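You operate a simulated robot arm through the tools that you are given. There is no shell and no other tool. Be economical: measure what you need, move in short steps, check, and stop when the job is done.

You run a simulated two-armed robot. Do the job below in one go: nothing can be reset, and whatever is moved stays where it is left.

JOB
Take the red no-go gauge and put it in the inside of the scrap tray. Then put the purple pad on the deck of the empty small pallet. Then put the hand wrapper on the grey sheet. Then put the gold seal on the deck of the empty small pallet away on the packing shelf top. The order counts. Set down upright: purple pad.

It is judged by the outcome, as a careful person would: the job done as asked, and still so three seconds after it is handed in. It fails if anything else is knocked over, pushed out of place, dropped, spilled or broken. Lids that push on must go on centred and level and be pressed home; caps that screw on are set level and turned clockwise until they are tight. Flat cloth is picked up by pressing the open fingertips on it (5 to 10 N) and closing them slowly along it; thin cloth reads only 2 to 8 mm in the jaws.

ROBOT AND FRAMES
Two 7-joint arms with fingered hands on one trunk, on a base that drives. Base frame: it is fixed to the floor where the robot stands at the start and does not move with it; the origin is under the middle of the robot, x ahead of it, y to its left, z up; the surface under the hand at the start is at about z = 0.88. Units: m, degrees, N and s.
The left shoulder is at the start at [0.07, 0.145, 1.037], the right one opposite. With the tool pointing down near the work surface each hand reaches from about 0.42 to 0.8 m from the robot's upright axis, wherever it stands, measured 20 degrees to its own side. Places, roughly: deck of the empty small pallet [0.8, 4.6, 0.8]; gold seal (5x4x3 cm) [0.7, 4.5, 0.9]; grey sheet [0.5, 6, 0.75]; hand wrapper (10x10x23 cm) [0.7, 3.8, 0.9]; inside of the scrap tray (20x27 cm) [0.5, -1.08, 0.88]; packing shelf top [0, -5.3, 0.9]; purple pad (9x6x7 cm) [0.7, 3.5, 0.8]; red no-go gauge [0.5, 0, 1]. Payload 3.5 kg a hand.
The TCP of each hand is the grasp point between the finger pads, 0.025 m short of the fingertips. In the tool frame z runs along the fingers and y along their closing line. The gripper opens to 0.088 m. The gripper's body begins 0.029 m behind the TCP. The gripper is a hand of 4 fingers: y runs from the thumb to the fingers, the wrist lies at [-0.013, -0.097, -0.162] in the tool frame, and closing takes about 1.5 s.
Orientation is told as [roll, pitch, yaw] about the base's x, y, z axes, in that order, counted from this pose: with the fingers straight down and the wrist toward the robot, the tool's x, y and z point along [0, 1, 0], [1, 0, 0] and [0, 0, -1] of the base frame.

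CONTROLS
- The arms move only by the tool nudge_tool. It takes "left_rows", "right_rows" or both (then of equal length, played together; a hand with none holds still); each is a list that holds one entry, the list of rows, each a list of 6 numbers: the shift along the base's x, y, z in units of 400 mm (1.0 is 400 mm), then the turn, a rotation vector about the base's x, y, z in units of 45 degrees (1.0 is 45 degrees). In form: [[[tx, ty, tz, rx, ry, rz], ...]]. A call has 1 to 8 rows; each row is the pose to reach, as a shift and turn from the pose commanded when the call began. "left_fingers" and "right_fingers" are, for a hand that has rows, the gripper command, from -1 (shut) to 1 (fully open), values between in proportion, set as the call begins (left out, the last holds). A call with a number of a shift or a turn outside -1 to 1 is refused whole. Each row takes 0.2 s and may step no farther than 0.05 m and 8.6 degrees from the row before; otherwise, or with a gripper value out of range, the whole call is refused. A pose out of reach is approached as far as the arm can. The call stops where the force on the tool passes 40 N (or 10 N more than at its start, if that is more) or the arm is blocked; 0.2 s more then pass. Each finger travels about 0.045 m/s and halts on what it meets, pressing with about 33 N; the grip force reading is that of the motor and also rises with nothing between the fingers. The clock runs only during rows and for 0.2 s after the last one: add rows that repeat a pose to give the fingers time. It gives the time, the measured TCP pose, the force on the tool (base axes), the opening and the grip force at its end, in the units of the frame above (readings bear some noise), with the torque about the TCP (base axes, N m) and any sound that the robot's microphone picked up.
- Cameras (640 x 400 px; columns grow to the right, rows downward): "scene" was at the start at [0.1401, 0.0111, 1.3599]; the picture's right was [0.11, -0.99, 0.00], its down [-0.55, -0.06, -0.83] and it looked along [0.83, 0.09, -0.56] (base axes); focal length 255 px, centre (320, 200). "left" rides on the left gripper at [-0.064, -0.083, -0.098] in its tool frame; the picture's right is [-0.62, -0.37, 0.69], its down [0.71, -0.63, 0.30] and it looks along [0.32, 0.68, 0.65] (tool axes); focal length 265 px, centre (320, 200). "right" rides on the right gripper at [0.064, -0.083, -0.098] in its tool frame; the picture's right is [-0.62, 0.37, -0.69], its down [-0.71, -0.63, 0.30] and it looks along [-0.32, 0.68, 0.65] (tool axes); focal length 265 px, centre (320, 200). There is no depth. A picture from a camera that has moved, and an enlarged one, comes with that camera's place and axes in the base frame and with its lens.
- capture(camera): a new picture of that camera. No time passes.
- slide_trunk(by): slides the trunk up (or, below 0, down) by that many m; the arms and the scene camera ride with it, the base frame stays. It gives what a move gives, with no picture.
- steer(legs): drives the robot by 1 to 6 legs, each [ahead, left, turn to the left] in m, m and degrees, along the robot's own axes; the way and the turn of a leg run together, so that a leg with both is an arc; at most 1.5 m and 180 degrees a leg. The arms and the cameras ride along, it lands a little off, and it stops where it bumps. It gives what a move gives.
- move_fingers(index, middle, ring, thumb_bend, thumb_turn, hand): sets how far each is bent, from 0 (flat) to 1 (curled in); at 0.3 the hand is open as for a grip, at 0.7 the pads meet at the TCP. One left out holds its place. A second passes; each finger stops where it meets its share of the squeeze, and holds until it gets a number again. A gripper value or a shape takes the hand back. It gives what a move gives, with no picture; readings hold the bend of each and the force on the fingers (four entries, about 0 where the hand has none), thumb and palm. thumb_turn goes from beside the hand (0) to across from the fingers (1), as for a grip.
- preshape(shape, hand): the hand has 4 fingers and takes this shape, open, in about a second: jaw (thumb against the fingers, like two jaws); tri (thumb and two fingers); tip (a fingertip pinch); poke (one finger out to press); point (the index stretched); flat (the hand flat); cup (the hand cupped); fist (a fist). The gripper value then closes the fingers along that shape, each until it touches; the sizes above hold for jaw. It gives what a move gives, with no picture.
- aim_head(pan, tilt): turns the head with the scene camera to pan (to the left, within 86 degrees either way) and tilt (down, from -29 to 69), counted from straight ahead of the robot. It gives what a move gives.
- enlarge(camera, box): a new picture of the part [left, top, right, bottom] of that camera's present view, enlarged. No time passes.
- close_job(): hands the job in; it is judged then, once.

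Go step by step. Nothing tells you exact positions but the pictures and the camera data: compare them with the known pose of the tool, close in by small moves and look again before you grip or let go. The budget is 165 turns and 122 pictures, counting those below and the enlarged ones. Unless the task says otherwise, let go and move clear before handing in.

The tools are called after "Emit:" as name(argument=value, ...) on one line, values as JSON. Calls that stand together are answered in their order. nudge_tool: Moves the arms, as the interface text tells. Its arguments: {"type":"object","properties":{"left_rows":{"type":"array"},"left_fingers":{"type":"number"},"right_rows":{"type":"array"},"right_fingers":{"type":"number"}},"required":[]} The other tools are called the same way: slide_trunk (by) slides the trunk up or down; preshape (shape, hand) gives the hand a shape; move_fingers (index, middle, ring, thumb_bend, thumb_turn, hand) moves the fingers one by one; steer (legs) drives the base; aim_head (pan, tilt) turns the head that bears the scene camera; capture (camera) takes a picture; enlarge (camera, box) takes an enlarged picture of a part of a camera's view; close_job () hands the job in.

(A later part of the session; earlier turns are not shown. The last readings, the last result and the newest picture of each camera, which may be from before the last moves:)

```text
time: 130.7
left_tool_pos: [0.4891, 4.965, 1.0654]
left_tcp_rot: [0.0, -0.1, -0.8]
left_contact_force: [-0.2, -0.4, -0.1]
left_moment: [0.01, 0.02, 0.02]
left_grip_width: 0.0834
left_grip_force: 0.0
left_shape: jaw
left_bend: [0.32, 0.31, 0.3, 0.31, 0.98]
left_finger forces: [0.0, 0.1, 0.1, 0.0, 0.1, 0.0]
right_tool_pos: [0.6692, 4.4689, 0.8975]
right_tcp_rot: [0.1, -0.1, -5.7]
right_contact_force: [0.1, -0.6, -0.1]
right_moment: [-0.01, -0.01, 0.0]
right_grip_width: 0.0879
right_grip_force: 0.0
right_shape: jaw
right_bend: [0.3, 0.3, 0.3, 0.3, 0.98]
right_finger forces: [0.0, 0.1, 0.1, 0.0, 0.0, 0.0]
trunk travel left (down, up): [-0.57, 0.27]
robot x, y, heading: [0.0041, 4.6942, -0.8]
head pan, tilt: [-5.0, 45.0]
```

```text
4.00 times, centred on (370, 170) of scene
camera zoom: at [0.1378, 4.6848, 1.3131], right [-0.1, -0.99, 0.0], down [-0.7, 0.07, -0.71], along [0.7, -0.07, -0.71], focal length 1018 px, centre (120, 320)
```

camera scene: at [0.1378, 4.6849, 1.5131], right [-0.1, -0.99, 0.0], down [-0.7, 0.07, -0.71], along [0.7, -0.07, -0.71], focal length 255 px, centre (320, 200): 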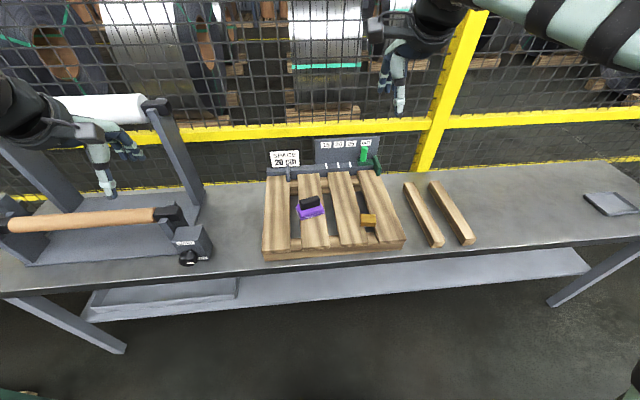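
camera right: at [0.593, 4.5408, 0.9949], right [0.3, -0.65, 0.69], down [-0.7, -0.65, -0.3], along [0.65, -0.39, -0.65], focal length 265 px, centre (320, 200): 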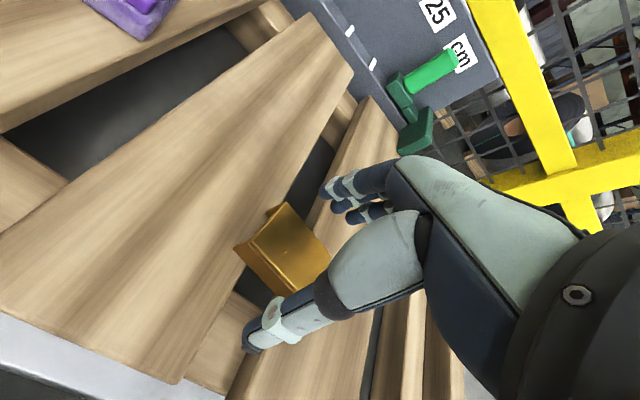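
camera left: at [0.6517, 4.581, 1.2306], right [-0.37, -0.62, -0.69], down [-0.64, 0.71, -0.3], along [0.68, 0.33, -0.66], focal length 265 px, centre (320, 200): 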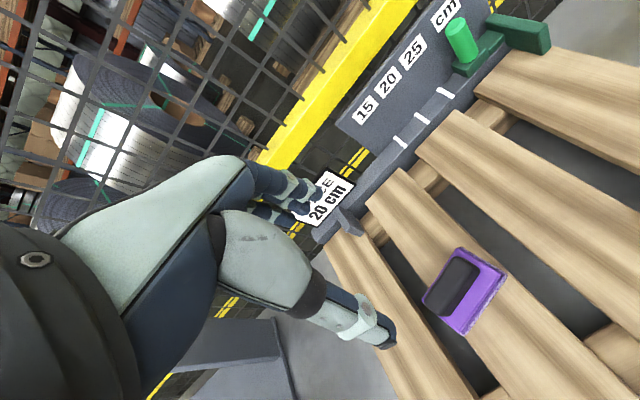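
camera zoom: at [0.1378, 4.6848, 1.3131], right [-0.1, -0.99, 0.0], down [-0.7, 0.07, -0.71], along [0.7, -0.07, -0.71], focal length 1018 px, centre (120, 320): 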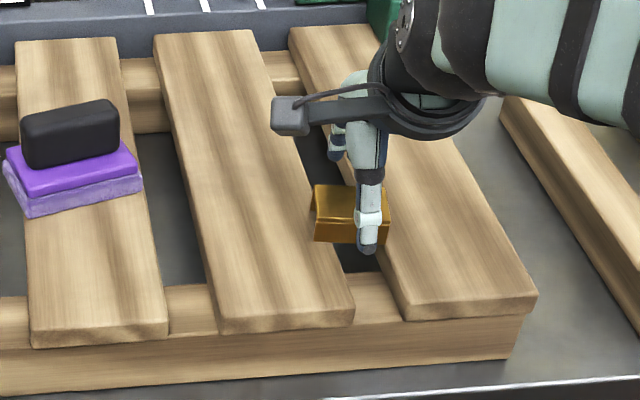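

The projections agree and the seal is centred between thumb and fingers. I'll lower to z≈0.88 and close.

Emit:
nudge_tool(right_rows=[[[-0.005, 0.005, -0.025, 0, 0, 0], [-0.005, 0.005, -0.044, 0, 0, 0], [-0.005, 0.005, -0.044, 0, 0, 0]]])

Emit:
nudge_tool(right_rows=[[[0, 0, 0, 0, 0, 0], [0, 0, 0, 0, 0, 0], [0, 0, 0, 0, 0, 0], [0, 0, 0, 0, 0, 0], [0, 0, 0, 0, 0, 0], [0, 0, 0, 0, 0, 0], [0, 0, 0, 0, 0, 0]]], right_fingers=-1)

Emit:
enlarge(camera="scene", box=[290, 120, 450, 220])

```text
time: 131.5
left_tool_pos: [0.4887, 4.9654, 1.0643]
left_tcp_rot: [0.0, -0.2, -0.8]
left_contact_force: [0.5, 0.7, 0.1]
left_moment: [0.02, -0.01, -0.01]
left_grip_width: 0.0832
left_grip_force: 0.1
left_shape: jaw
left_bend: [0.32, 0.31, 0.3, 0.31, 0.98]
left_finger forces: [0.1, 0.1, 0.0, 0.0, 0.0, 0.1]
right_tool_pos: [0.6646, 4.4719, 0.8824]
right_tcp_rot: [0.0, 0.0, -5.8]
right_contact_force: [0.2, 0.8, 0.2]
right_moment: [0.0, 0.01, 0.03]
right_grip_width: 0.0876
right_grip_force: 0.1
right_shape: jaw
right_bend: [0.3, 0.3, 0.3, 0.3, 0.98]
right_finger forces: [0.1, 0.0, 0.1, 0.1, 0.0, 0.0]
trunk travel left (down, up): [-0.57, 0.27]
robot x, y, heading: [0.0039, 4.6938, -0.7]
head pan, tilt: [-5.0, 45.0]
```

```text
time: 133.1
left_tool_pos: [0.4897, 4.9643, 1.0647]
left_tcp_rot: [0.0, -0.1, -0.9]
left_contact_force: [0.9, 0.0, 0.8]
left_moment: [0.03, -0.01, 0.02]
left_grip_width: 0.0834
left_grip_force: 0.0
left_shape: jaw
left_bend: [0.32, 0.31, 0.3, 0.31, 0.98]
left_finger forces: [0.1, 0.0, 0.0, 0.0, 0.0, 0.1]
right_tool_pos: [0.6655, 4.472, 0.8835]
right_tcp_rot: [0.0, 0.1, -5.7]
right_contact_force: [0.3, -0.3, -0.3]
right_moment: [0.01, 0.0, -0.01]
right_grip_width: 0.032
right_grip_force: 32.9
right_shape: jaw
right_bend: [0.74, 0.52, 0.51, 0.73, 0.99]
right_finger forces: [17.3, 8.8, 4.1, 0.0, 30.2, 0.0]
trunk travel left (down, up): [-0.57, 0.27]
robot x, y, heading: [0.0034, 4.695, -0.9]
head pan, tilt: [-5.0, 45.0]
```

```text
4.00 times, centred on (370, 170) of scene
camera zoom: at [0.1379, 4.6847, 1.3131], right [-0.1, -0.99, 0.0], down [-0.7, 0.07, -0.71], along [0.7, -0.07, -0.71], focal length 1018 px, centre (120, 320)
```

zoom: 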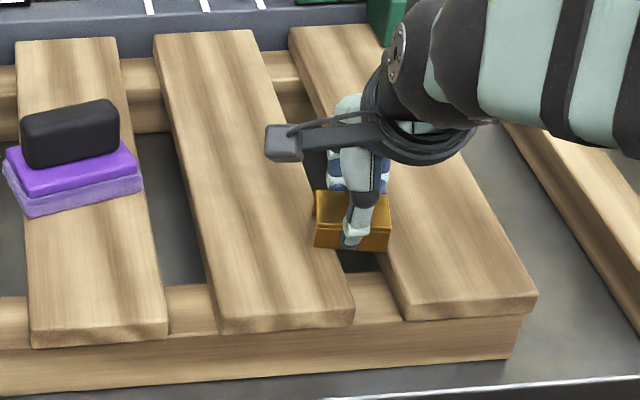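

Gripped. I'll lift straight up.

Emit:
nudge_tool(right_rows=[[[0, 0, 0.03, 0, 0, 0], [0, 0, 0.08, 0, 0, 0], [0, 0, 0.18, 0, 0, 0], [0, 0, 0.29, 0, 0, 0], [0, 0, 0.4, 0, 0, 0], [-0.08, 0.01, 0.48, 0, 0, 0], [-0.17, 0.02, 0.53, 0, 0, 0], [-0.27, 0.03, 0.53, 0, 0, 0]]])

Emit:
capture(camera="right")

Emit:
capture(camera="scene")

```text
time: 134.9
left_tool_pos: [0.4868, 4.9651, 1.0666]
left_tcp_rot: [0.0, -0.2, -0.8]
left_contact_force: [0.0, 0.6, -0.3]
left_moment: [0.01, -0.02, -0.02]
left_grip_width: 0.0831
left_grip_force: 0.0
left_shape: jaw
left_bend: [0.32, 0.31, 0.3, 0.31, 0.98]
left_finger forces: [0.0, 0.0, 0.1, 0.0, 0.0, 0.1]
right_tool_pos: [0.5573, 4.4821, 1.0962]
right_tcp_rot: [0.0, 0.0, -5.7]
right_contact_force: [-0.2, -0.2, 0.0]
right_moment: [-0.02, 0.03, -0.01]
right_grip_width: 0.0319
right_grip_force: 32.9
right_shape: jaw
right_bend: [0.74, 0.52, 0.52, 0.73, 0.99]
right_finger forces: [17.5, 8.7, 4.1, 0.0, 30.2, 0.0]
trunk travel left (down, up): [-0.57, 0.27]
robot x, y, heading: [0.0055, 4.693, -0.9]
head pan, tilt: [-5.0, 45.0]
```

```text
48 pictures are left
camera right: at [0.4809, 4.5536, 1.1943], right [0.3, -0.65, 0.69], down [-0.7, -0.65, -0.3], along [0.65, -0.39, -0.65], focal length 265 px, centre (320, 200)
```

right: 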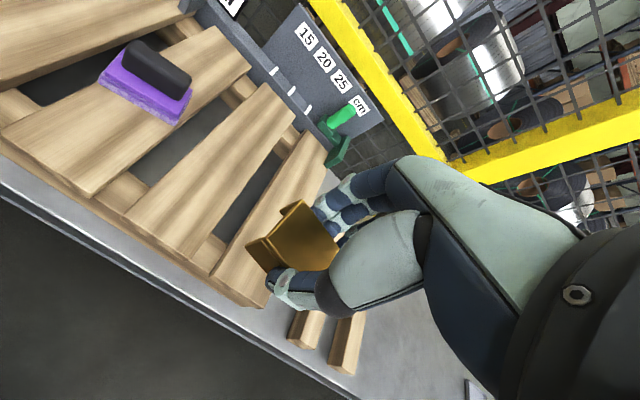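

```text
47 pictures are left
camera scene: at [0.1356, 4.6848, 1.3133], right [-0.1, -0.99, 0.0], down [-0.7, 0.07, -0.71], along [0.7, -0.07, -0.71], focal length 255 px, centre (320, 200)
```

scene: 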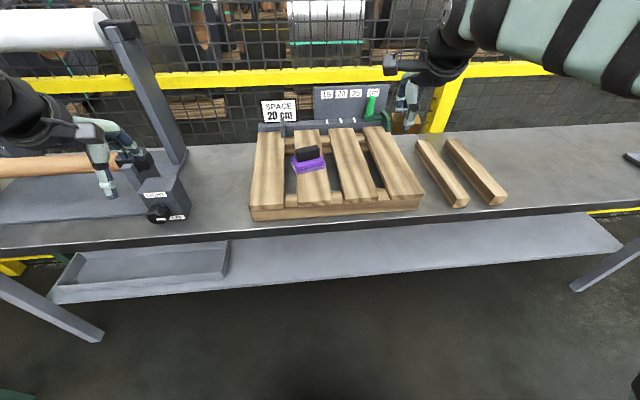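

The seal is held. I'll raise the trunk and drive back right along the aisle towards the packing shelf at (0, -5.3), in stages.

Emit:
slide_trunk(by=0.2)

Emit:
steer(legs=[[0, -1.4, 0.9], [0, -1.4, 0]])

```text
time: 137.1
left_tool_pos: [0.4882, 4.965, 1.2635]
left_tcp_rot: [0.1, -0.1, -0.8]
left_contact_force: [0.1, 0.9, 0.7]
left_moment: [-0.02, -0.02, 0.02]
left_grip_width: 0.0833
left_grip_force: 0.1
left_shape: jaw
left_bend: [0.32, 0.31, 0.3, 0.31, 0.98]
left_finger forces: [0.1, 0.1, 0.0, 0.0, 0.2, 0.0]
right_tool_pos: [0.5598, 4.4822, 1.2951]
right_tcp_rot: [0.0, 0.0, -5.7]
right_contact_force: [-0.1, -0.6, -0.4]
right_moment: [0.01, 0.03, 0.04]
right_grip_width: 0.032
right_grip_force: 32.8
right_shape: jaw
right_bend: [0.74, 0.52, 0.52, 0.73, 0.99]
right_finger forces: [17.4, 8.7, 4.1, 0.0, 30.2, 0.1]
trunk travel left (down, up): [-0.77, 0.07]
robot x, y, heading: [0.0067, 4.6936, -0.9]
head pan, tilt: [-5.0, 45.0]
```

```text
time: 150.7
left_tool_pos: [0.4707, 2.1612, 1.2644]
left_tcp_rot: [0.1, 0.0, 0.0]
left_contact_force: [-0.5, 0.2, -0.5]
left_moment: [0.04, -0.02, -0.01]
left_grip_width: 0.0835
left_grip_force: 0.0
left_shape: jaw
left_bend: [0.32, 0.31, 0.3, 0.31, 0.98]
left_finger forces: [0.0, 0.0, 0.1, 0.0, 0.0, 0.1]
right_tool_pos: [0.549, 1.6803, 1.2945]
right_tcp_rot: [0.0, 0.0, -4.9]
right_contact_force: [-0.3, 0.1, -0.7]
right_moment: [0.03, -0.02, -0.01]
right_grip_width: 0.0318
right_grip_force: 32.9
right_shape: jaw
right_bend: [0.74, 0.52, 0.52, 0.73, 0.99]
right_finger forces: [17.4, 8.7, 4.1, 0.0, 30.3, 0.0]
trunk travel left (down, up): [-0.77, 0.07]
robot x, y, heading: [-0.0068, 1.881, -0.3]
head pan, tilt: [-5.0, 45.0]
```

Emit:
steer(legs=[[0, -1.4, 0.2], [0, -1.4, 0]])

Emit:
aim_head(pan=-80, tilt=20)

Emit:
capture(camera="scene")

```text
time: 163.7
left_tool_pos: [0.4471, -0.521, 1.2645]
left_tcp_rot: [-0.1, -0.1, -0.4]
left_contact_force: [-0.6, 0.6, -0.9]
left_moment: [-0.02, 0.0, -0.02]
left_grip_width: 0.0835
left_grip_force: 0.0
left_shape: jaw
left_bend: [0.32, 0.31, 0.3, 0.31, 0.98]
left_finger forces: [0.0, 0.0, 0.1, 0.1, 0.0, 0.0]
right_tool_pos: [0.5213, -1.0035, 1.2949]
right_tcp_rot: [0.0, 0.1, -5.4]
right_contact_force: [-1.0, -0.2, 0.0]
right_moment: [-0.01, 0.01, -0.01]
right_grip_width: 0.032
right_grip_force: 33.0
right_shape: jaw
right_bend: [0.74, 0.52, 0.52, 0.73, 0.99]
right_finger forces: [17.6, 8.7, 4.1, 0.0, 30.2, 0.1]
trunk travel left (down, up): [-0.77, 0.07]
robot x, y, heading: [-0.0321, -0.8005, -0.5]
head pan, tilt: [-5.0, 45.0]
```

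```text
time: 165.2
left_tool_pos: [0.4481, -0.5217, 1.2656]
left_tcp_rot: [0.0, -0.2, -0.3]
left_contact_force: [-0.8, 0.1, 0.6]
left_moment: [0.05, 0.01, 0.06]
left_grip_width: 0.0833
left_grip_force: 0.0
left_shape: jaw
left_bend: [0.32, 0.31, 0.3, 0.31, 0.98]
left_finger forces: [0.0, 0.0, 0.0, 0.0, 0.1, 0.0]
right_tool_pos: [0.5215, -1.0044, 1.296]
right_tcp_rot: [0.0, 0.0, -5.3]
right_contact_force: [0.1, -1.1, -0.3]
right_moment: [-0.01, -0.01, 0.03]
right_grip_width: 0.032
right_grip_force: 32.3
right_shape: jaw
right_bend: [0.74, 0.52, 0.52, 0.73, 0.99]
right_finger forces: [17.4, 8.7, 4.1, 0.1, 30.2, 0.0]
trunk travel left (down, up): [-0.77, 0.07]
robot x, y, heading: [-0.036, -0.7995, 0.1]
head pan, tilt: [-80.0, 20.0]
```

```text
46 pictures are left
camera scene: at [0.0334, -0.8889, 1.5518], right [-0.99, -0.17, 0.0], down [-0.06, 0.34, -0.94], along [0.16, -0.93, -0.34], focal length 255 px, centre (320, 200)
```

scene: 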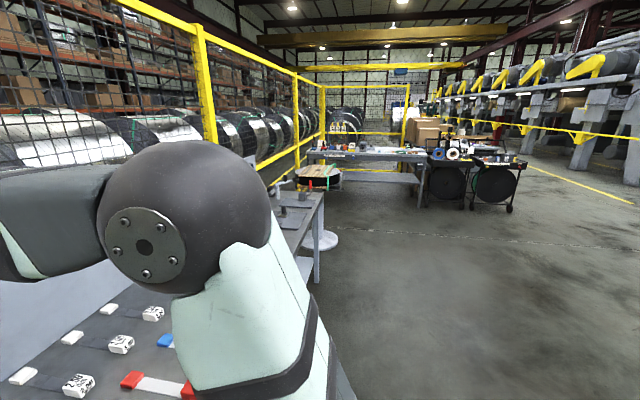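

Emit:
enlarge(camera="scene", box=[290, 120, 450, 220])

```text
4.00 times, centred on (370, 170) of scene
camera zoom: at [0.0334, -0.8889, 1.5518], right [-0.99, -0.17, 0.0], down [-0.06, 0.34, -0.94], along [0.16, -0.93, -0.34], focal length 1018 px, centre (120, 320)
```

zoom: 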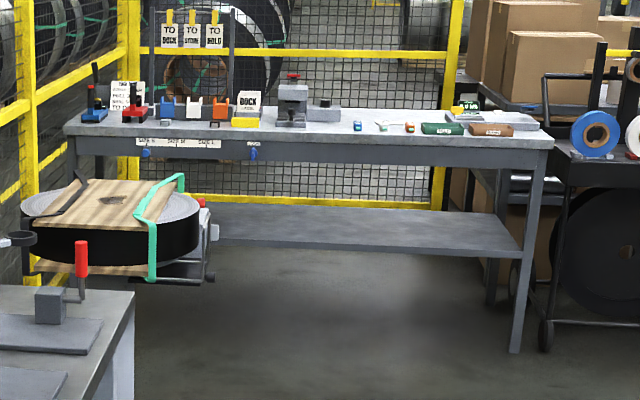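

The packing bench top runs along x from about -0.9 to 0.8 at y≈-4.7 to -5.5, with items mostly at the back. I'll move right and back out into the open aisle, turn to face it, and approach.

Emit:
steer(legs=[[-0.25, -1.2, 0], [0, 0, -90]])

Emit:
aim_head(pan=0, tilt=20)

Emit:
capture(camera="scene")

```text
time: 175.2
left_tool_pos: [-0.0262, -2.4793, 1.2637]
left_tcp_rot: [0.0, -0.1, -91.0]
left_contact_force: [-0.3, -0.3, -0.4]
left_moment: [-0.01, 0.02, 0.04]
left_grip_width: 0.0833
left_grip_force: 0.1
left_shape: jaw
left_bend: [0.32, 0.31, 0.3, 0.31, 0.98]
left_finger forces: [0.0, 0.0, 0.0, 0.1, 0.0, 0.0]
right_tool_pos: [-0.5089, -2.5493, 1.2955]
right_tcp_rot: [0.0, 0.0, -95.9]
right_contact_force: [0.3, 0.5, -0.5]
right_moment: [-0.01, 0.0, 0.02]
right_grip_width: 0.0315
right_grip_force: 33.1
right_shape: jaw
right_bend: [0.74, 0.52, 0.52, 0.73, 0.99]
right_finger forces: [17.3, 8.5, 4.1, 0.1, 29.9, 0.1]
trunk travel left (down, up): [-0.77, 0.07]
robot x, y, heading: [-0.2971, -1.9967, -91.0]
head pan, tilt: [-80.0, 20.0]
```

```text
time: 176.7
left_tool_pos: [-0.0249, -2.4794, 1.2647]
left_tcp_rot: [0.1, -0.1, -91.1]
left_contact_force: [-0.2, 0.0, 0.6]
left_moment: [-0.04, -0.01, 0.02]
left_grip_width: 0.0832
left_grip_force: 0.1
left_shape: jaw
left_bend: [0.32, 0.31, 0.3, 0.31, 0.98]
left_finger forces: [0.0, 0.1, 0.0, 0.0, 0.1, 0.1]
right_tool_pos: [-0.5101, -2.548, 1.2951]
right_tcp_rot: [-0.1, 0.0, -95.9]
right_contact_force: [-0.7, -0.7, -0.3]
right_moment: [-0.02, 0.0, 0.03]
right_grip_width: 0.0318
right_grip_force: 32.7
right_shape: jaw
right_bend: [0.74, 0.52, 0.52, 0.73, 0.99]
right_finger forces: [17.4, 8.5, 4.1, 0.0, 29.9, 0.0]
trunk travel left (down, up): [-0.77, 0.07]
robot x, y, heading: [-0.2951, -1.9936, -91.3]
head pan, tilt: [0.0, 20.0]
```

```text
44 pictures are left
camera scene: at [-0.298, -2.137, 1.5518], right [-1.0, 0.02, 0.0], down [0.01, 0.34, -0.94], along [-0.02, -0.94, -0.34], focal length 255 px, centre (320, 200)
```

scene: 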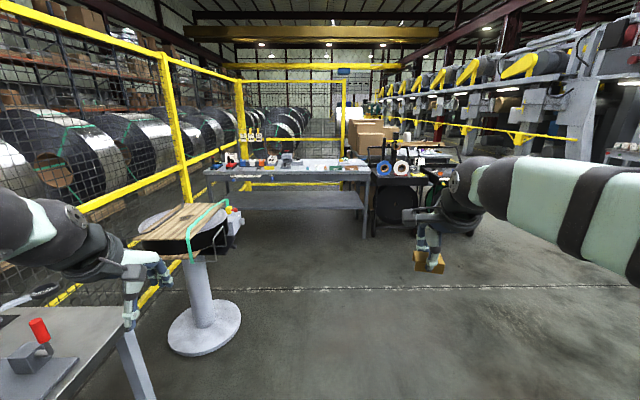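

The bench front is at about y=-4.6 and the way ahead at x≈-0.3 is clear, with the turntable at x>0.35. I'll drive forward 1.95 m and inspect the top.

Emit:
steer(legs=[[1.0, 0, 1.3], [0.95, 0.05, 0]])

Emit:
aim_head(pan=0, tilt=40)

Emit:
capture(camera="scene")

```text
time: 186.4
left_tool_pos: [0.0296, -4.4128, 1.2662]
left_tcp_rot: [0.0, -0.1, -90.6]
left_contact_force: [-0.7, -1.0, -0.1]
left_moment: [0.03, -0.02, 0.01]
left_grip_width: 0.0832
left_grip_force: 0.1
left_shape: jaw
left_bend: [0.32, 0.31, 0.3, 0.31, 0.98]
left_finger forces: [0.0, 0.0, 0.1, 0.0, 0.0, 0.0]
right_tool_pos: [-0.4533, -4.4849, 1.2954]
right_tcp_rot: [-0.1, -0.1, -95.5]
right_contact_force: [-0.4, -0.1, -0.4]
right_moment: [-0.01, -0.01, 0.0]
right_grip_width: 0.0314
right_grip_force: 33.2
right_shape: jaw
right_bend: [0.74, 0.52, 0.52, 0.73, 0.99]
right_finger forces: [17.3, 8.6, 4.1, 0.0, 30.1, 0.0]
trunk travel left (down, up): [-0.77, 0.07]
robot x, y, heading: [-0.2433, -3.9287, -90.4]
head pan, tilt: [0.0, 20.0]
```

```text
time: 187.2
left_tool_pos: [0.0299, -4.4134, 1.2643]
left_tcp_rot: [0.1, 0.0, -90.6]
left_contact_force: [-0.1, 0.4, -0.2]
left_moment: [-0.01, -0.03, 0.02]
left_grip_width: 0.0833
left_grip_force: 0.1
left_shape: jaw
left_bend: [0.32, 0.31, 0.3, 0.31, 0.98]
left_finger forces: [0.1, 0.1, 0.1, 0.1, 0.1, 0.0]
right_tool_pos: [-0.4532, -4.4877, 1.2947]
right_tcp_rot: [0.0, 0.0, -95.5]
right_contact_force: [-0.9, 0.6, -1.1]
right_moment: [0.01, 0.03, -0.02]
right_grip_width: 0.0316
right_grip_force: 32.5
right_shape: jaw
right_bend: [0.74, 0.52, 0.52, 0.73, 0.99]
right_finger forces: [17.3, 8.5, 4.2, 0.0, 29.8, 0.0]
trunk travel left (down, up): [-0.77, 0.07]
robot x, y, heading: [-0.2503, -3.93, -90.7]
head pan, tilt: [0.0, 40.0]
```

```text
43 pictures are left
camera scene: at [-0.2442, -4.0652, 1.5204], right [-1.0, 0.01, 0.0], down [0.01, 0.64, -0.77], along [-0.01, -0.77, -0.64], focal length 255 px, centre (320, 200)
```

scene: 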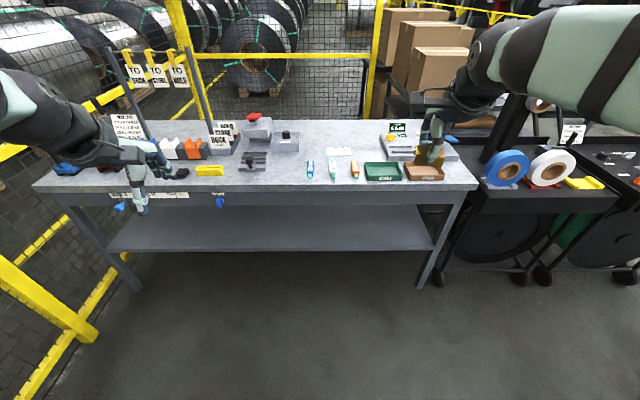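

Emit:
enlarge(camera="scene", box=[190, 100, 350, 200])

Emit:
enlarge(camera="scene", box=[320, 100, 480, 200])

```text
4.00 times, centred on (270, 150) of scene
camera zoom: at [-0.2442, -4.0652, 1.5204], right [-1.0, 0.01, 0.0], down [0.01, 0.64, -0.77], along [-0.01, -0.77, -0.64], focal length 1018 px, centre (520, 400)
```

zoom: 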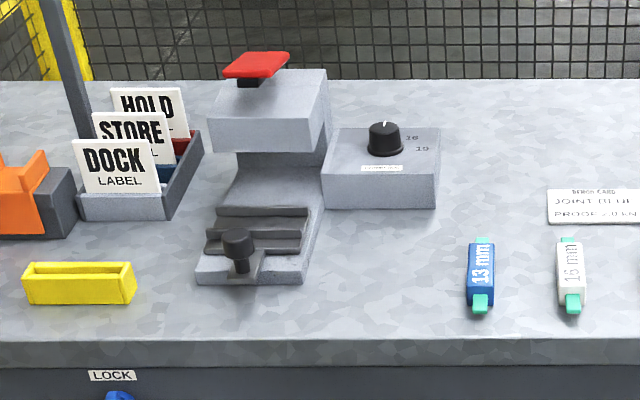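

```text
4.00 times, centred on (400, 150) of scene
camera zoom: at [-0.2442, -4.0652, 1.5204], right [-1.0, 0.01, 0.0], down [0.01, 0.64, -0.77], along [-0.01, -0.77, -0.64], focal length 1018 px, centre (0, 400)
```

zoom: 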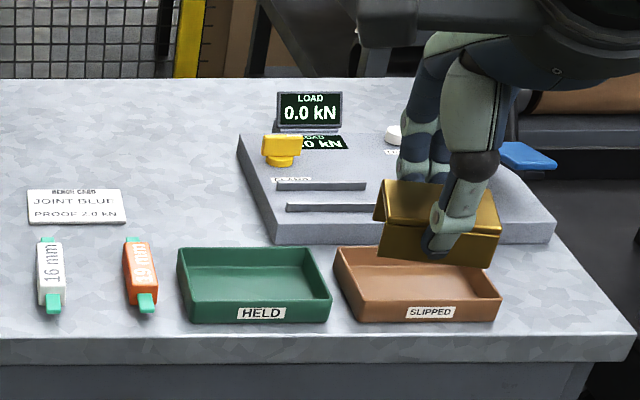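

This bench, centred near (0.02, -5.25), is the packing shelf. A free patch lies between the clamp and the blue seal, near (-0.11, -5.03), so I'll drive ahead 0.46 m and left 0.1 m.

Emit:
steer(legs=[[0.46, 0.1, 0.5]])

Emit:
aim_head(pan=0, tilt=50)

Emit:
capture(camera="scene")

Emit:
capture(camera="right")

```text
time: 190.1
left_tool_pos: [0.1332, -4.8729, 1.2651]
left_tcp_rot: [-0.1, -0.1, -89.8]
left_contact_force: [0.1, -0.2, -0.3]
left_moment: [-0.02, -0.02, 0.0]
left_grip_width: 0.0831
left_grip_force: 0.1
left_shape: jaw
left_bend: [0.32, 0.31, 0.3, 0.31, 0.98]
left_finger forces: [0.0, 0.0, 0.0, 0.0, 0.0, 0.0]
right_tool_pos: [-0.3476, -4.9522, 1.2957]
right_tcp_rot: [0.0, 0.0, -94.9]
right_contact_force: [0.0, -0.5, -0.1]
right_moment: [-0.03, 0.02, -0.01]
right_grip_width: 0.0316
right_grip_force: 33.0
right_shape: jaw
right_bend: [0.74, 0.52, 0.52, 0.73, 0.99]
right_finger forces: [17.3, 8.6, 4.1, 0.0, 29.9, 0.1]
trunk travel left (down, up): [-0.77, 0.07]
robot x, y, heading: [-0.1451, -4.396, -90.0]
head pan, tilt: [0.0, 40.0]
```

```text
time: 190.8
left_tool_pos: [0.134, -4.875, 1.2654]
left_tcp_rot: [0.1, -0.1, -89.8]
left_contact_force: [-0.1, 0.1, -0.2]
left_moment: [0.01, 0.03, 0.04]
left_grip_width: 0.0833
left_grip_force: 0.0
left_shape: jaw
left_bend: [0.32, 0.31, 0.3, 0.31, 0.98]
left_finger forces: [0.1, 0.0, 0.1, 0.0, 0.1, 0.1]
right_tool_pos: [-0.3478, -4.9543, 1.2958]
right_tcp_rot: [0.0, 0.1, -94.8]
right_contact_force: [0.0, 0.0, -1.2]
right_moment: [0.01, 0.01, 0.0]
right_grip_width: 0.0317
right_grip_force: 32.9
right_shape: jaw
right_bend: [0.74, 0.52, 0.52, 0.73, 0.99]
right_finger forces: [17.3, 8.6, 4.1, 0.0, 30.0, 0.1]
trunk travel left (down, up): [-0.77, 0.07]
robot x, y, heading: [-0.1436, -4.3966, -89.7]
head pan, tilt: [0.0, 50.0]
```

```text
40 pictures are left
camera scene: at [-0.1447, -4.5221, 1.5062], right [-1.0, 0.0, 0.0], down [0.0, 0.77, -0.64], along [0.0, -0.64, -0.77], focal length 255 px, centre (320, 200)
```

scene: 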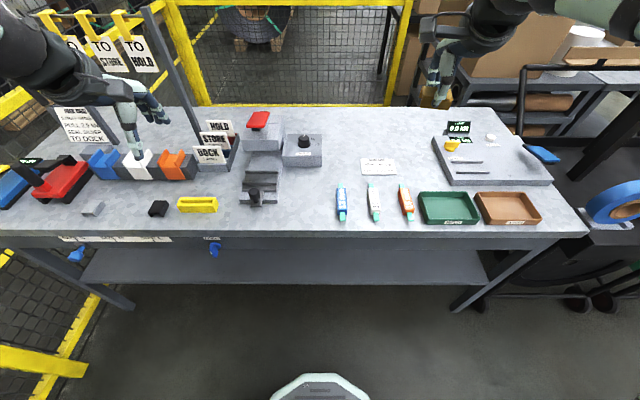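

```text
39 pictures are left
camera right: at [-0.2764, -4.877, 1.3933], right [-0.65, -0.32, 0.69], down [-0.66, 0.69, -0.3], along [-0.38, -0.65, -0.65], focal length 265 px, centre (320, 200)
```

right: 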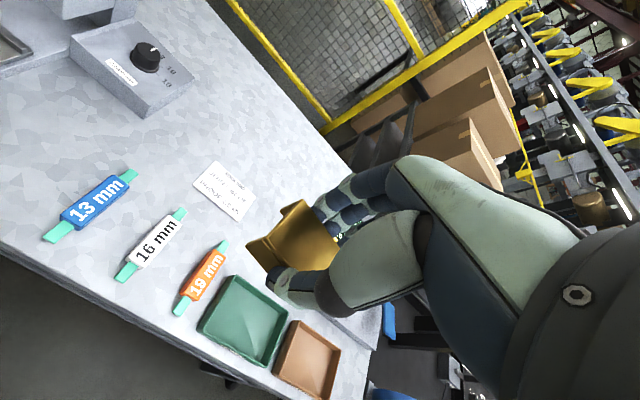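

The free patch between the clamp and the blue seal is centred at (-0.10, -5.02). I'll move the right hand over it at height, then lower the trunk.

Emit:
nudge_tool(right_rows=[[[0.1, -0.03, 0, 0, 0, 0], [0.2, -0.06, 0, 0, 0, 0], [0.3, -0.09, 0, 0, 0, 0], [0.4, -0.12, 0, 0, 0, 0], [0.5, -0.15, 0, 0, 0, 0], [0.6, -0.18, 0, 0, 0, 0], [0.62, -0.18, 0, 0, 0, 0], [0.62, -0.18, 0, 0, 0, 0]]])

Emit:
slide_trunk(by=-0.2)

Emit:
capture(camera="scene")

Emit:
capture(camera="right")

```text
time: 192.8
left_tool_pos: [0.1323, -4.8762, 1.2638]
left_tcp_rot: [0.1, 0.0, -89.7]
left_contact_force: [-0.5, -0.7, -0.1]
left_moment: [0.04, 0.02, -0.03]
left_grip_width: 0.0832
left_grip_force: 0.1
left_shape: jaw
left_bend: [0.32, 0.31, 0.3, 0.31, 0.98]
left_finger forces: [0.0, 0.1, 0.0, 0.1, 0.0, 0.1]
right_tool_pos: [-0.1364, -5.0389, 1.3072]
right_tcp_rot: [8.1, 1.2, -97.2]
right_contact_force: [-0.7, 0.4, -1.1]
right_moment: [0.0, 0.0, -0.02]
right_grip_width: 0.0312
right_grip_force: 33.3
right_shape: jaw
right_bend: [0.74, 0.53, 0.53, 0.74, 0.99]
right_finger forces: [17.4, 8.4, 4.1, 0.0, 29.9, 0.0]
right hand out of reach, approached as far as the arm can: row 6, 7
trunk travel left (down, up): [-0.77, 0.07]
robot x, y, heading: [-0.1478, -4.3988, -90.0]
head pan, tilt: [0.0, 50.0]
stopped in row 8 (right hand): the arm was blocked; the commanded pose is now the measured one
```

```text
time: 195.0
left_tool_pos: [0.1334, -4.874, 1.0655]
left_tcp_rot: [0.1, -0.1, -89.8]
left_contact_force: [0.0, -0.1, 0.1]
left_moment: [0.01, -0.01, 0.0]
left_grip_width: 0.0831
left_grip_force: 0.0
left_shape: jaw
left_bend: [0.32, 0.31, 0.3, 0.31, 0.98]
left_finger forces: [0.1, 0.0, 0.0, 0.1, 0.0, 0.0]
right_tool_pos: [-0.1348, -5.0378, 1.1084]
right_tcp_rot: [8.1, 1.1, -97.2]
right_contact_force: [-0.5, -1.3, 0.1]
right_moment: [0.01, 0.01, -0.02]
right_grip_width: 0.0313
right_grip_force: 33.1
right_shape: jaw
right_bend: [0.74, 0.53, 0.53, 0.74, 0.99]
right_finger forces: [17.6, 8.4, 4.0, 0.0, 29.9, 0.0]
trunk travel left (down, up): [-0.57, 0.27]
robot x, y, heading: [-0.143, -4.3954, -90.0]
head pan, tilt: [0.0, 50.0]
```

```text
38 pictures are left
camera scene: at [-0.1446, -4.5216, 1.3062], right [-1.0, 0.0, 0.0], down [0.0, 0.77, -0.64], along [0.0, -0.64, -0.77], focal length 255 px, centre (320, 200)
```

scene: 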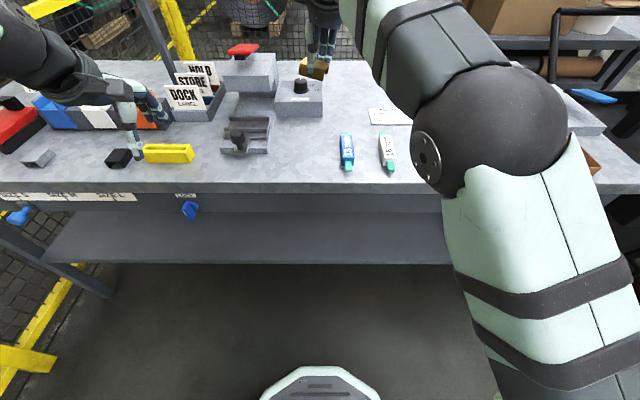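

```text
37 pictures are left
camera right: at [-0.075, -4.9643, 1.2168], right [-0.75, -0.29, 0.59], down [-0.58, 0.72, -0.39], along [-0.31, -0.64, -0.71], focal length 265 px, centre (320, 200)
```

right: 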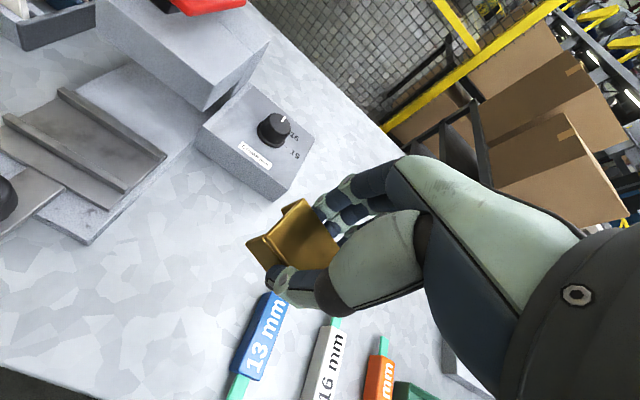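

The arm hit its limit and the hand tilted by 8°. I'll shift the base left 4 cm instead and level the hand again.

Emit:
steer(legs=[[0, 0.04, 0]])

Emit:
nudge_tool(right_rows=[[[0, 0.02, -0.02, 0, 0.06, 0.02], [0, 0.03, -0.04, 0, 0.12, 0.04], [0, 0.03, -0.06, 0, 0.18, 0.05], [0, 0.03, -0.06, 0, 0.18, 0.05]]])

Emit:
capture(camera="right")

```text
time: 195.8
left_tool_pos: [0.1734, -4.8745, 1.066]
left_tcp_rot: [0.1, 0.0, -89.8]
left_contact_force: [0.7, -0.2, -0.1]
left_moment: [-0.03, 0.01, -0.01]
left_grip_width: 0.0836
left_grip_force: 0.1
left_shape: jaw
left_bend: [0.32, 0.31, 0.3, 0.31, 0.98]
left_finger forces: [0.0, 0.1, 0.0, 0.0, 0.0, 0.0]
right_tool_pos: [-0.0961, -5.0378, 1.1091]
right_tcp_rot: [8.2, 1.2, -97.2]
right_contact_force: [-0.1, 0.4, -0.9]
right_moment: [0.0, -0.02, 0.0]
right_grip_width: 0.0317
right_grip_force: 32.8
right_shape: jaw
right_bend: [0.74, 0.53, 0.53, 0.74, 0.99]
right_finger forces: [17.6, 8.4, 4.0, 0.0, 29.9, 0.0]
trunk travel left (down, up): [-0.57, 0.27]
robot x, y, heading: [-0.1068, -4.3992, -89.8]
head pan, tilt: [0.0, 50.0]
```

```text
time: 197.1
left_tool_pos: [0.1736, -4.8754, 1.0652]
left_tcp_rot: [0.2, -0.2, -89.8]
left_contact_force: [-0.4, 0.6, -0.5]
left_moment: [0.02, -0.02, 0.02]
left_grip_width: 0.0831
left_grip_force: 0.1
left_shape: jaw
left_bend: [0.32, 0.31, 0.3, 0.31, 0.98]
left_finger forces: [0.0, 0.0, 0.0, 0.1, 0.0, 0.1]
right_tool_pos: [-0.1274, -5.0356, 1.0943]
right_tcp_rot: [3.4, 0.9, -97.7]
right_contact_force: [0.2, -0.4, -0.5]
right_moment: [0.01, -0.02, 0.01]
right_grip_width: 0.0312
right_grip_force: 33.2
right_shape: jaw
right_bend: [0.74, 0.53, 0.53, 0.74, 0.99]
right_finger forces: [17.5, 8.4, 4.1, 0.1, 29.9, 0.0]
trunk travel left (down, up): [-0.57, 0.27]
robot x, y, heading: [-0.1067, -4.3964, -90.1]
head pan, tilt: [0.0, 50.0]
stopped in row 4 (right hand): the arm was blocked; the commanded pose is now the measured one
```

```text
36 pictures are left
camera right: at [-0.0576, -4.964, 1.1971], right [-0.7, -0.29, 0.65], down [-0.6, 0.72, -0.34], along [-0.37, -0.63, -0.68], focal length 265 px, centre (320, 200)
```

right: 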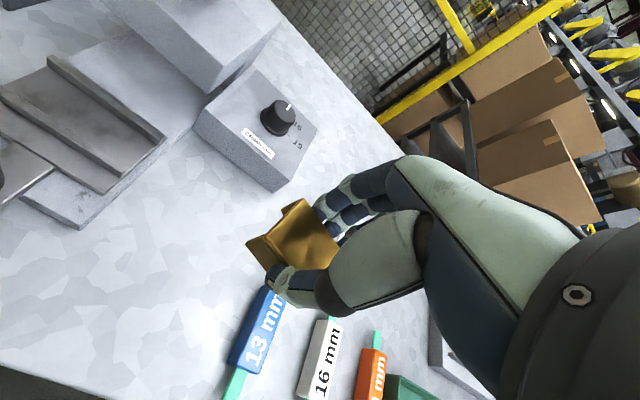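

The right arm dislikes reaching across. I'll move the hand rightwards to its own side and level it, then shift the base further left.

Emit:
nudge_tool(right_rows=[[[-0.08, 0, 0, 0, 0.02, 0.02], [-0.16, 0, 0, 0, 0.05, 0.04], [-0.24, 0, 0, 0, 0.076, 0.06], [-0.32, 0, 0, 0, 0.076, 0.06], [-0.4, 0, 0, 0, 0.076, 0.06], [-0.4, 0, 0, 0, 0.076, 0.06]]])

Emit:
steer(legs=[[0, 0.18, 0]])

Emit:
capture(camera="scene")

Emit:
capture(camera="right")

```text
time: 198.4
left_tool_pos: [0.1753, -4.875, 1.0644]
left_tcp_rot: [0.0, -0.2, -89.8]
left_contact_force: [-0.1, 0.7, 0.0]
left_moment: [0.0, 0.03, 0.0]
left_grip_width: 0.0834
left_grip_force: 0.1
left_shape: jaw
left_bend: [0.32, 0.31, 0.3, 0.31, 0.98]
left_finger forces: [0.0, 0.1, 0.0, 0.0, 0.1, 0.1]
right_tool_pos: [-0.281, -5.0342, 1.0936]
right_tcp_rot: [-0.4, 0.4, -94.7]
right_contact_force: [0.3, -0.7, -0.6]
right_moment: [-0.02, 0.02, 0.02]
right_grip_width: 0.0312
right_grip_force: 33.1
right_shape: jaw
right_bend: [0.74, 0.53, 0.53, 0.74, 0.99]
right_finger forces: [17.5, 8.2, 4.0, 0.1, 29.8, 0.1]
trunk travel left (down, up): [-0.57, 0.27]
robot x, y, heading: [-0.103, -4.3961, -90.1]
head pan, tilt: [0.0, 50.0]
```

```text
time: 199.9
left_tool_pos: [0.3508, -4.8748, 1.0651]
left_tcp_rot: [0.0, -0.2, -90.0]
left_contact_force: [-0.4, 0.1, -0.3]
left_moment: [-0.02, 0.0, 0.01]
left_grip_width: 0.0832
left_grip_force: 0.1
left_shape: jaw
left_bend: [0.32, 0.31, 0.3, 0.31, 0.98]
left_finger forces: [0.0, 0.0, 0.1, 0.0, 0.0, 0.1]
right_tool_pos: [-0.1051, -5.0332, 1.0937]
right_tcp_rot: [-0.2, 0.4, -95.0]
right_contact_force: [0.0, 0.0, -0.8]
right_moment: [-0.02, -0.01, 0.03]
right_grip_width: 0.0311
right_grip_force: 32.8
right_shape: jaw
right_bend: [0.74, 0.53, 0.53, 0.74, 0.99]
right_finger forces: [17.6, 8.2, 4.0, 0.0, 29.9, 0.0]
trunk travel left (down, up): [-0.57, 0.27]
robot x, y, heading: [0.072, -4.3975, -89.7]
head pan, tilt: [0.0, 50.0]
```

```text
35 pictures are left
camera scene: at [0.0741, -4.5209, 1.3062], right [-1.0, 0.0, 0.0], down [0.0, 0.77, -0.64], along [0.0, -0.64, -0.77], focal length 255 px, centre (320, 200)
```

scene: 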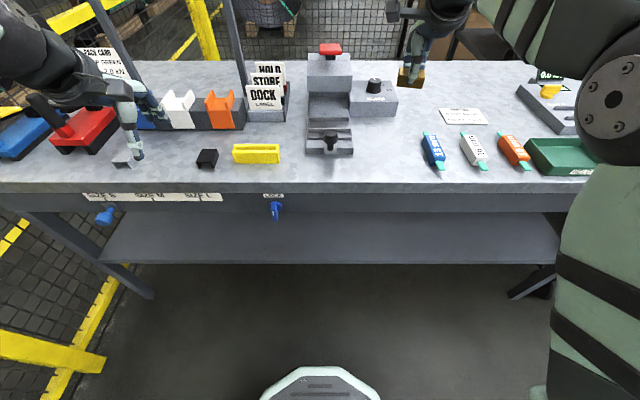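

```text
34 pictures are left
camera right: at [-0.0334, -4.9573, 1.1916], right [-0.65, -0.32, 0.69], down [-0.66, 0.69, -0.3], along [-0.39, -0.65, -0.66], focal length 265 px, centre (320, 200)
```

right: 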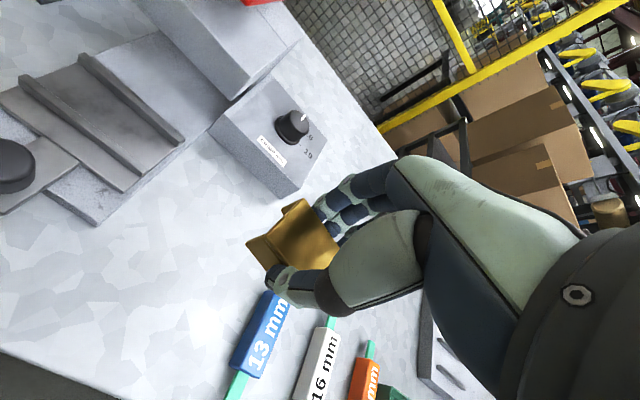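

The hand is level at (-0.105, -5.033) over the free patch. Lowering towards the top.

Emit:
nudge_tool(right_rows=[[[0, 0, -0.1, 0, 0, 0], [0, 0, -0.2, 0, 0, 0], [0, 0, -0.28, 0, 0, 0], [0, 0, -0.32, 0, 0, 0], [0, 0, -0.32, 0, 0, 0]]])

Emit:
capture(camera="right")

Emit:
enlarge(camera="scene", box=[320, 80, 480, 180])

```text
time: 201.2
left_tool_pos: [0.3517, -4.8746, 1.0658]
left_tcp_rot: [-0.1, -0.1, -90.1]
left_contact_force: [-0.2, 0.0, -0.3]
left_moment: [-0.01, -0.03, 0.01]
left_grip_width: 0.0833
left_grip_force: 0.1
left_shape: jaw
left_bend: [0.32, 0.31, 0.3, 0.31, 0.98]
left_finger forces: [0.0, 0.0, 0.0, 0.0, 0.0, 0.0]
right_tool_pos: [-0.1026, -5.0352, 0.9654]
right_tcp_rot: [-0.3, 0.6, -95.1]
right_contact_force: [0.0, -0.5, -0.7]
right_moment: [-0.02, 0.02, -0.02]
right_grip_width: 0.0312
right_grip_force: 32.6
right_shape: jaw
right_bend: [0.74, 0.53, 0.53, 0.74, 0.99]
right_finger forces: [17.5, 8.3, 4.1, 0.0, 29.8, 0.1]
trunk travel left (down, up): [-0.57, 0.27]
robot x, y, heading: [0.0699, -4.3968, -90.2]
head pan, tilt: [0.0, 50.0]
```

```text
33 pictures are left
camera right: at [-0.0316, -4.9593, 1.0642], right [-0.65, -0.32, 0.69], down [-0.66, 0.69, -0.3], along [-0.39, -0.65, -0.66], focal length 265 px, centre (320, 200)
```

right: 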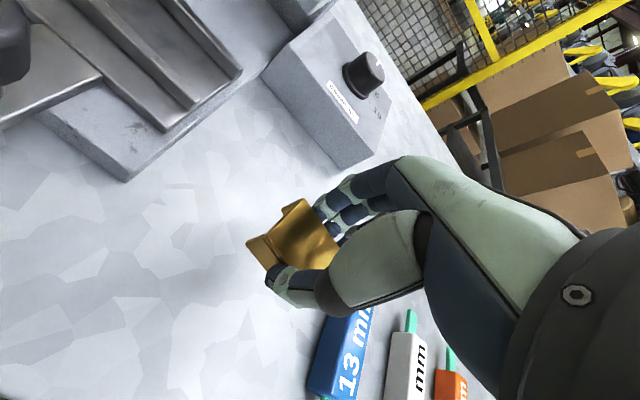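

```text
4.00 times, centred on (400, 130) of scene
camera zoom: at [0.0748, -4.5207, 1.3062], right [-1.0, 0.0, 0.0], down [0.0, 0.77, -0.64], along [0.0, -0.64, -0.77], focal length 1018 px, centre (0, 480)
```

zoom: 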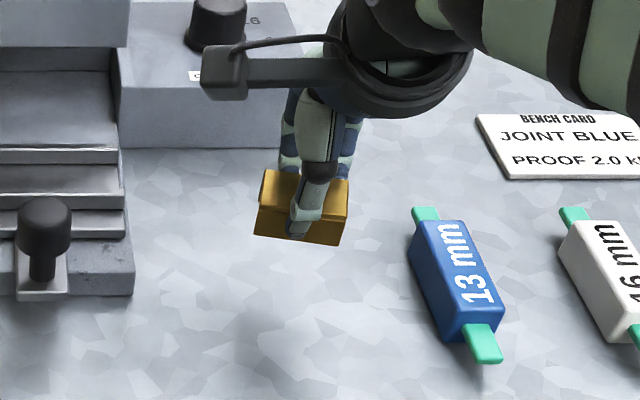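

Emit:
nudge_tool(right_rows=[[[0, 0, -0.02, 0, 0, 0], [0, 0, -0.04, 0, 0, 0], [0, 0, -0.04, 0, 0, 0]]])

Emit:
nudge_tool(right_rows=[[[0, 0, -0.01, 0, 0, 0], [0, 0, -0.01, 0, 0, 0]]])

Emit:
enlarge(camera="scene", box=[340, 100, 460, 175])

```text
time: 201.9
left_tool_pos: [0.3515, -4.8743, 1.0658]
left_tcp_rot: [0.2, -0.1, -90.1]
left_contact_force: [-0.5, 0.1, 1.3]
left_moment: [-0.02, -0.02, 0.02]
left_grip_width: 0.0832
left_grip_force: 0.1
left_shape: jaw
left_bend: [0.32, 0.31, 0.3, 0.31, 0.98]
left_finger forces: [0.0, 0.1, 0.1, 0.0, 0.0, 0.0]
right_tool_pos: [-0.1038, -5.0331, 0.9476]
right_tcp_rot: [-0.2, 0.6, -95.0]
right_contact_force: [0.5, -0.2, -0.6]
right_moment: [0.0, 0.01, 0.01]
right_grip_width: 0.0311
right_grip_force: 32.8
right_shape: jaw
right_bend: [0.74, 0.53, 0.53, 0.74, 0.99]
right_finger forces: [17.5, 8.4, 4.0, 0.0, 29.8, 0.0]
trunk travel left (down, up): [-0.57, 0.27]
robot x, y, heading: [0.0692, -4.3934, -90.0]
head pan, tilt: [0.0, 50.0]
```

```text
time: 202.6
left_tool_pos: [0.3516, -4.8746, 1.0653]
left_tcp_rot: [0.1, -0.1, -90.1]
left_contact_force: [0.1, 0.4, -0.3]
left_moment: [-0.02, 0.0, 0.02]
left_grip_width: 0.0832
left_grip_force: 0.1
left_shape: jaw
left_bend: [0.32, 0.31, 0.3, 0.31, 0.98]
left_finger forces: [0.0, 0.0, 0.0, 0.1, 0.0, 0.1]
right_tool_pos: [-0.104, -5.0336, 0.9459]
right_tcp_rot: [-0.3, 0.5, -95.0]
right_contact_force: [0.3, -0.2, 0.7]
right_moment: [0.0, 0.01, 0.02]
right_grip_width: 0.0311
right_grip_force: 33.1
right_shape: jaw
right_bend: [0.74, 0.53, 0.53, 0.74, 0.99]
right_finger forces: [17.5, 8.3, 4.0, 0.1, 29.8, 0.0]
trunk travel left (down, up): [-0.57, 0.27]
robot x, y, heading: [0.0715, -4.393, -90.1]
head pan, tilt: [0.0, 50.0]
```

```text
5.33 times, centred on (400, 138) of scene
camera zoom: at [0.0746, -4.5209, 1.3062], right [-1.0, 0.0, 0.0], down [0.0, 0.77, -0.64], along [0.0, -0.64, -0.77], focal length 1358 px, centre (-107, 533)
```

zoom: 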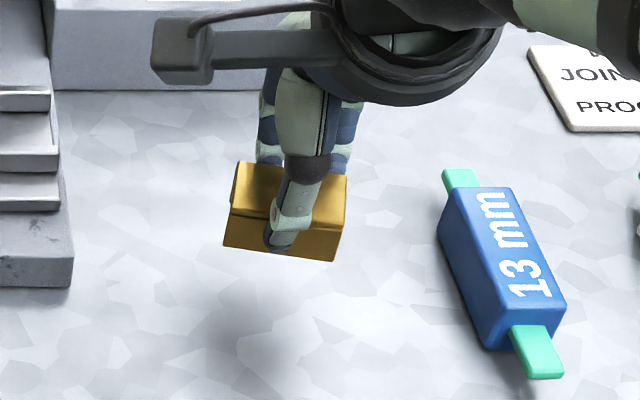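

It is still above the top, judging by the shadow, so I'll continue in small steps.

Emit:
nudge_tool(right_rows=[[[0, 0, -0.0125, 0, 0, 0], [0, 0, -0.025, 0, 0, 0], [0, 0, -0.025, 0, 0, 0]]])

Emit:
enlarge(camera="right", box=[200, 180, 360, 280])

```text
time: 203.3
left_tool_pos: [0.353, -4.8749, 1.0643]
left_tcp_rot: [0.0, -0.1, -90.0]
left_contact_force: [-0.2, 1.0, -0.2]
left_moment: [0.0, -0.02, 0.02]
left_grip_width: 0.0834
left_grip_force: 0.0
left_shape: jaw
left_bend: [0.32, 0.31, 0.3, 0.31, 0.98]
left_finger forces: [0.0, 0.0, 0.1, 0.0, 0.0, 0.0]
right_tool_pos: [-0.1047, -5.0332, 0.9345]
right_tcp_rot: [-0.4, 0.4, -95.0]
right_contact_force: [0.3, 0.2, -0.6]
right_moment: [0.0, 0.04, 0.02]
right_grip_width: 0.0312
right_grip_force: 32.8
right_shape: jaw
right_bend: [0.74, 0.53, 0.53, 0.74, 0.99]
right_finger forces: [17.5, 8.4, 4.1, 0.1, 29.7, 0.0]
trunk travel left (down, up): [-0.57, 0.27]
robot x, y, heading: [0.0716, -4.3962, -90.0]
head pan, tilt: [0.0, 50.0]
```

```text
4.00 times, centred on (280, 230) of right
camera zoom: at [-0.0325, -4.9576, 1.0336], right [-0.65, -0.32, 0.69], down [-0.66, 0.69, -0.29], along [-0.39, -0.65, -0.66], focal length 1062 px, centre (480, 80)
```

zoom: 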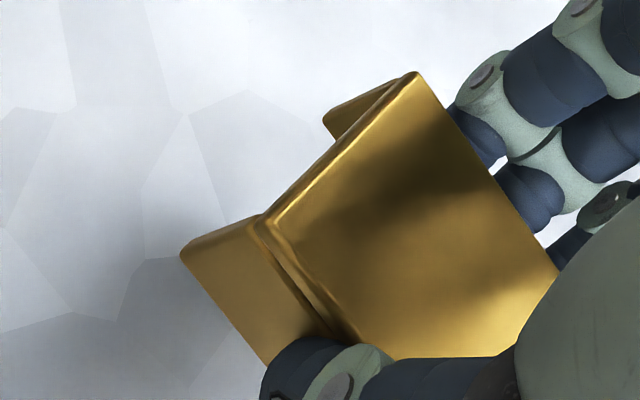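

Emit:
nudge_tool(right_rows=[[[0, 0, -0.0125, 0, 0, 0], [0, 0, -0.0125, 0, 0, 0]]])

Emit:
nudge_tool(right_rows=[[[0, 0, -0.0125, 0, 0, 0], [0, 0, -0.0125, 0, 0, 0]]])

Emit:
enlarge(camera="scene", box=[340, 100, 460, 175])

```text
time: 203.9
left_tool_pos: [0.3519, -4.8743, 1.0658]
left_tcp_rot: [0.1, -0.1, -90.1]
left_contact_force: [0.4, -0.9, -0.1]
left_moment: [-0.01, -0.02, -0.01]
left_grip_width: 0.0834
left_grip_force: 0.0
left_shape: jaw
left_bend: [0.32, 0.31, 0.3, 0.31, 0.98]
left_finger forces: [0.0, 0.0, 0.0, 0.0, 0.0, 0.0]
right_tool_pos: [-0.104, -5.0332, 0.9301]
right_tcp_rot: [-0.3, 0.6, -94.9]
right_contact_force: [-0.5, 0.4, -0.5]
right_moment: [-0.02, 0.01, -0.01]
right_grip_width: 0.0314
right_grip_force: 33.0
right_shape: jaw
right_bend: [0.74, 0.53, 0.53, 0.74, 0.99]
right_finger forces: [17.5, 8.3, 4.0, 0.0, 29.9, 0.0]
trunk travel left (down, up): [-0.57, 0.27]
robot x, y, heading: [0.0715, -4.3953, -89.8]
head pan, tilt: [0.0, 50.0]
```

```text
time: 204.6
left_tool_pos: [0.3519, -4.8739, 1.0658]
left_tcp_rot: [0.1, 0.0, -90.0]
left_contact_force: [0.5, 0.0, -0.2]
left_moment: [0.01, 0.01, -0.03]
left_grip_width: 0.0833
left_grip_force: 0.1
left_shape: jaw
left_bend: [0.32, 0.31, 0.3, 0.31, 0.98]
left_finger forces: [0.0, 0.1, 0.0, 0.0, 0.0, 0.1]
right_tool_pos: [-0.1052, -5.0344, 0.9246]
right_tcp_rot: [-0.3, 0.6, -95.0]
right_contact_force: [-0.2, -0.2, -0.3]
right_moment: [-0.05, -0.03, -0.01]
right_grip_width: 0.0308
right_grip_force: 33.0
right_shape: jaw
right_bend: [0.74, 0.53, 0.53, 0.74, 0.99]
right_finger forces: [17.5, 8.3, 4.0, 0.1, 29.9, 0.0]
trunk travel left (down, up): [-0.57, 0.27]
robot x, y, heading: [0.073, -4.39, -89.7]
head pan, tilt: [0.0, 50.0]
```

```text
5.33 times, centred on (400, 138) of scene
camera zoom: at [0.0746, -4.5208, 1.3062], right [-1.0, 0.0, 0.0], down [0.0, 0.77, -0.64], along [0.0, -0.64, -0.77], focal length 1358 px, centre (-107, 533)
```

zoom: 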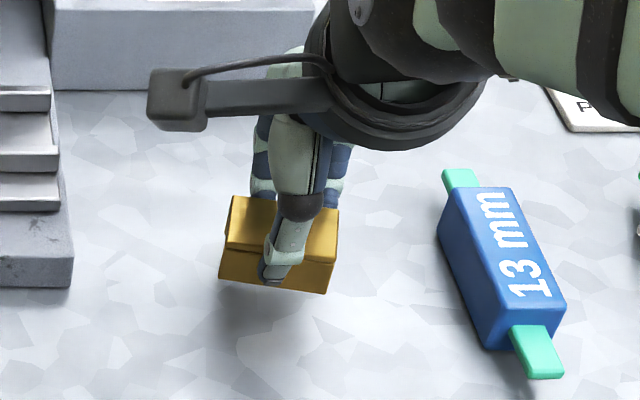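

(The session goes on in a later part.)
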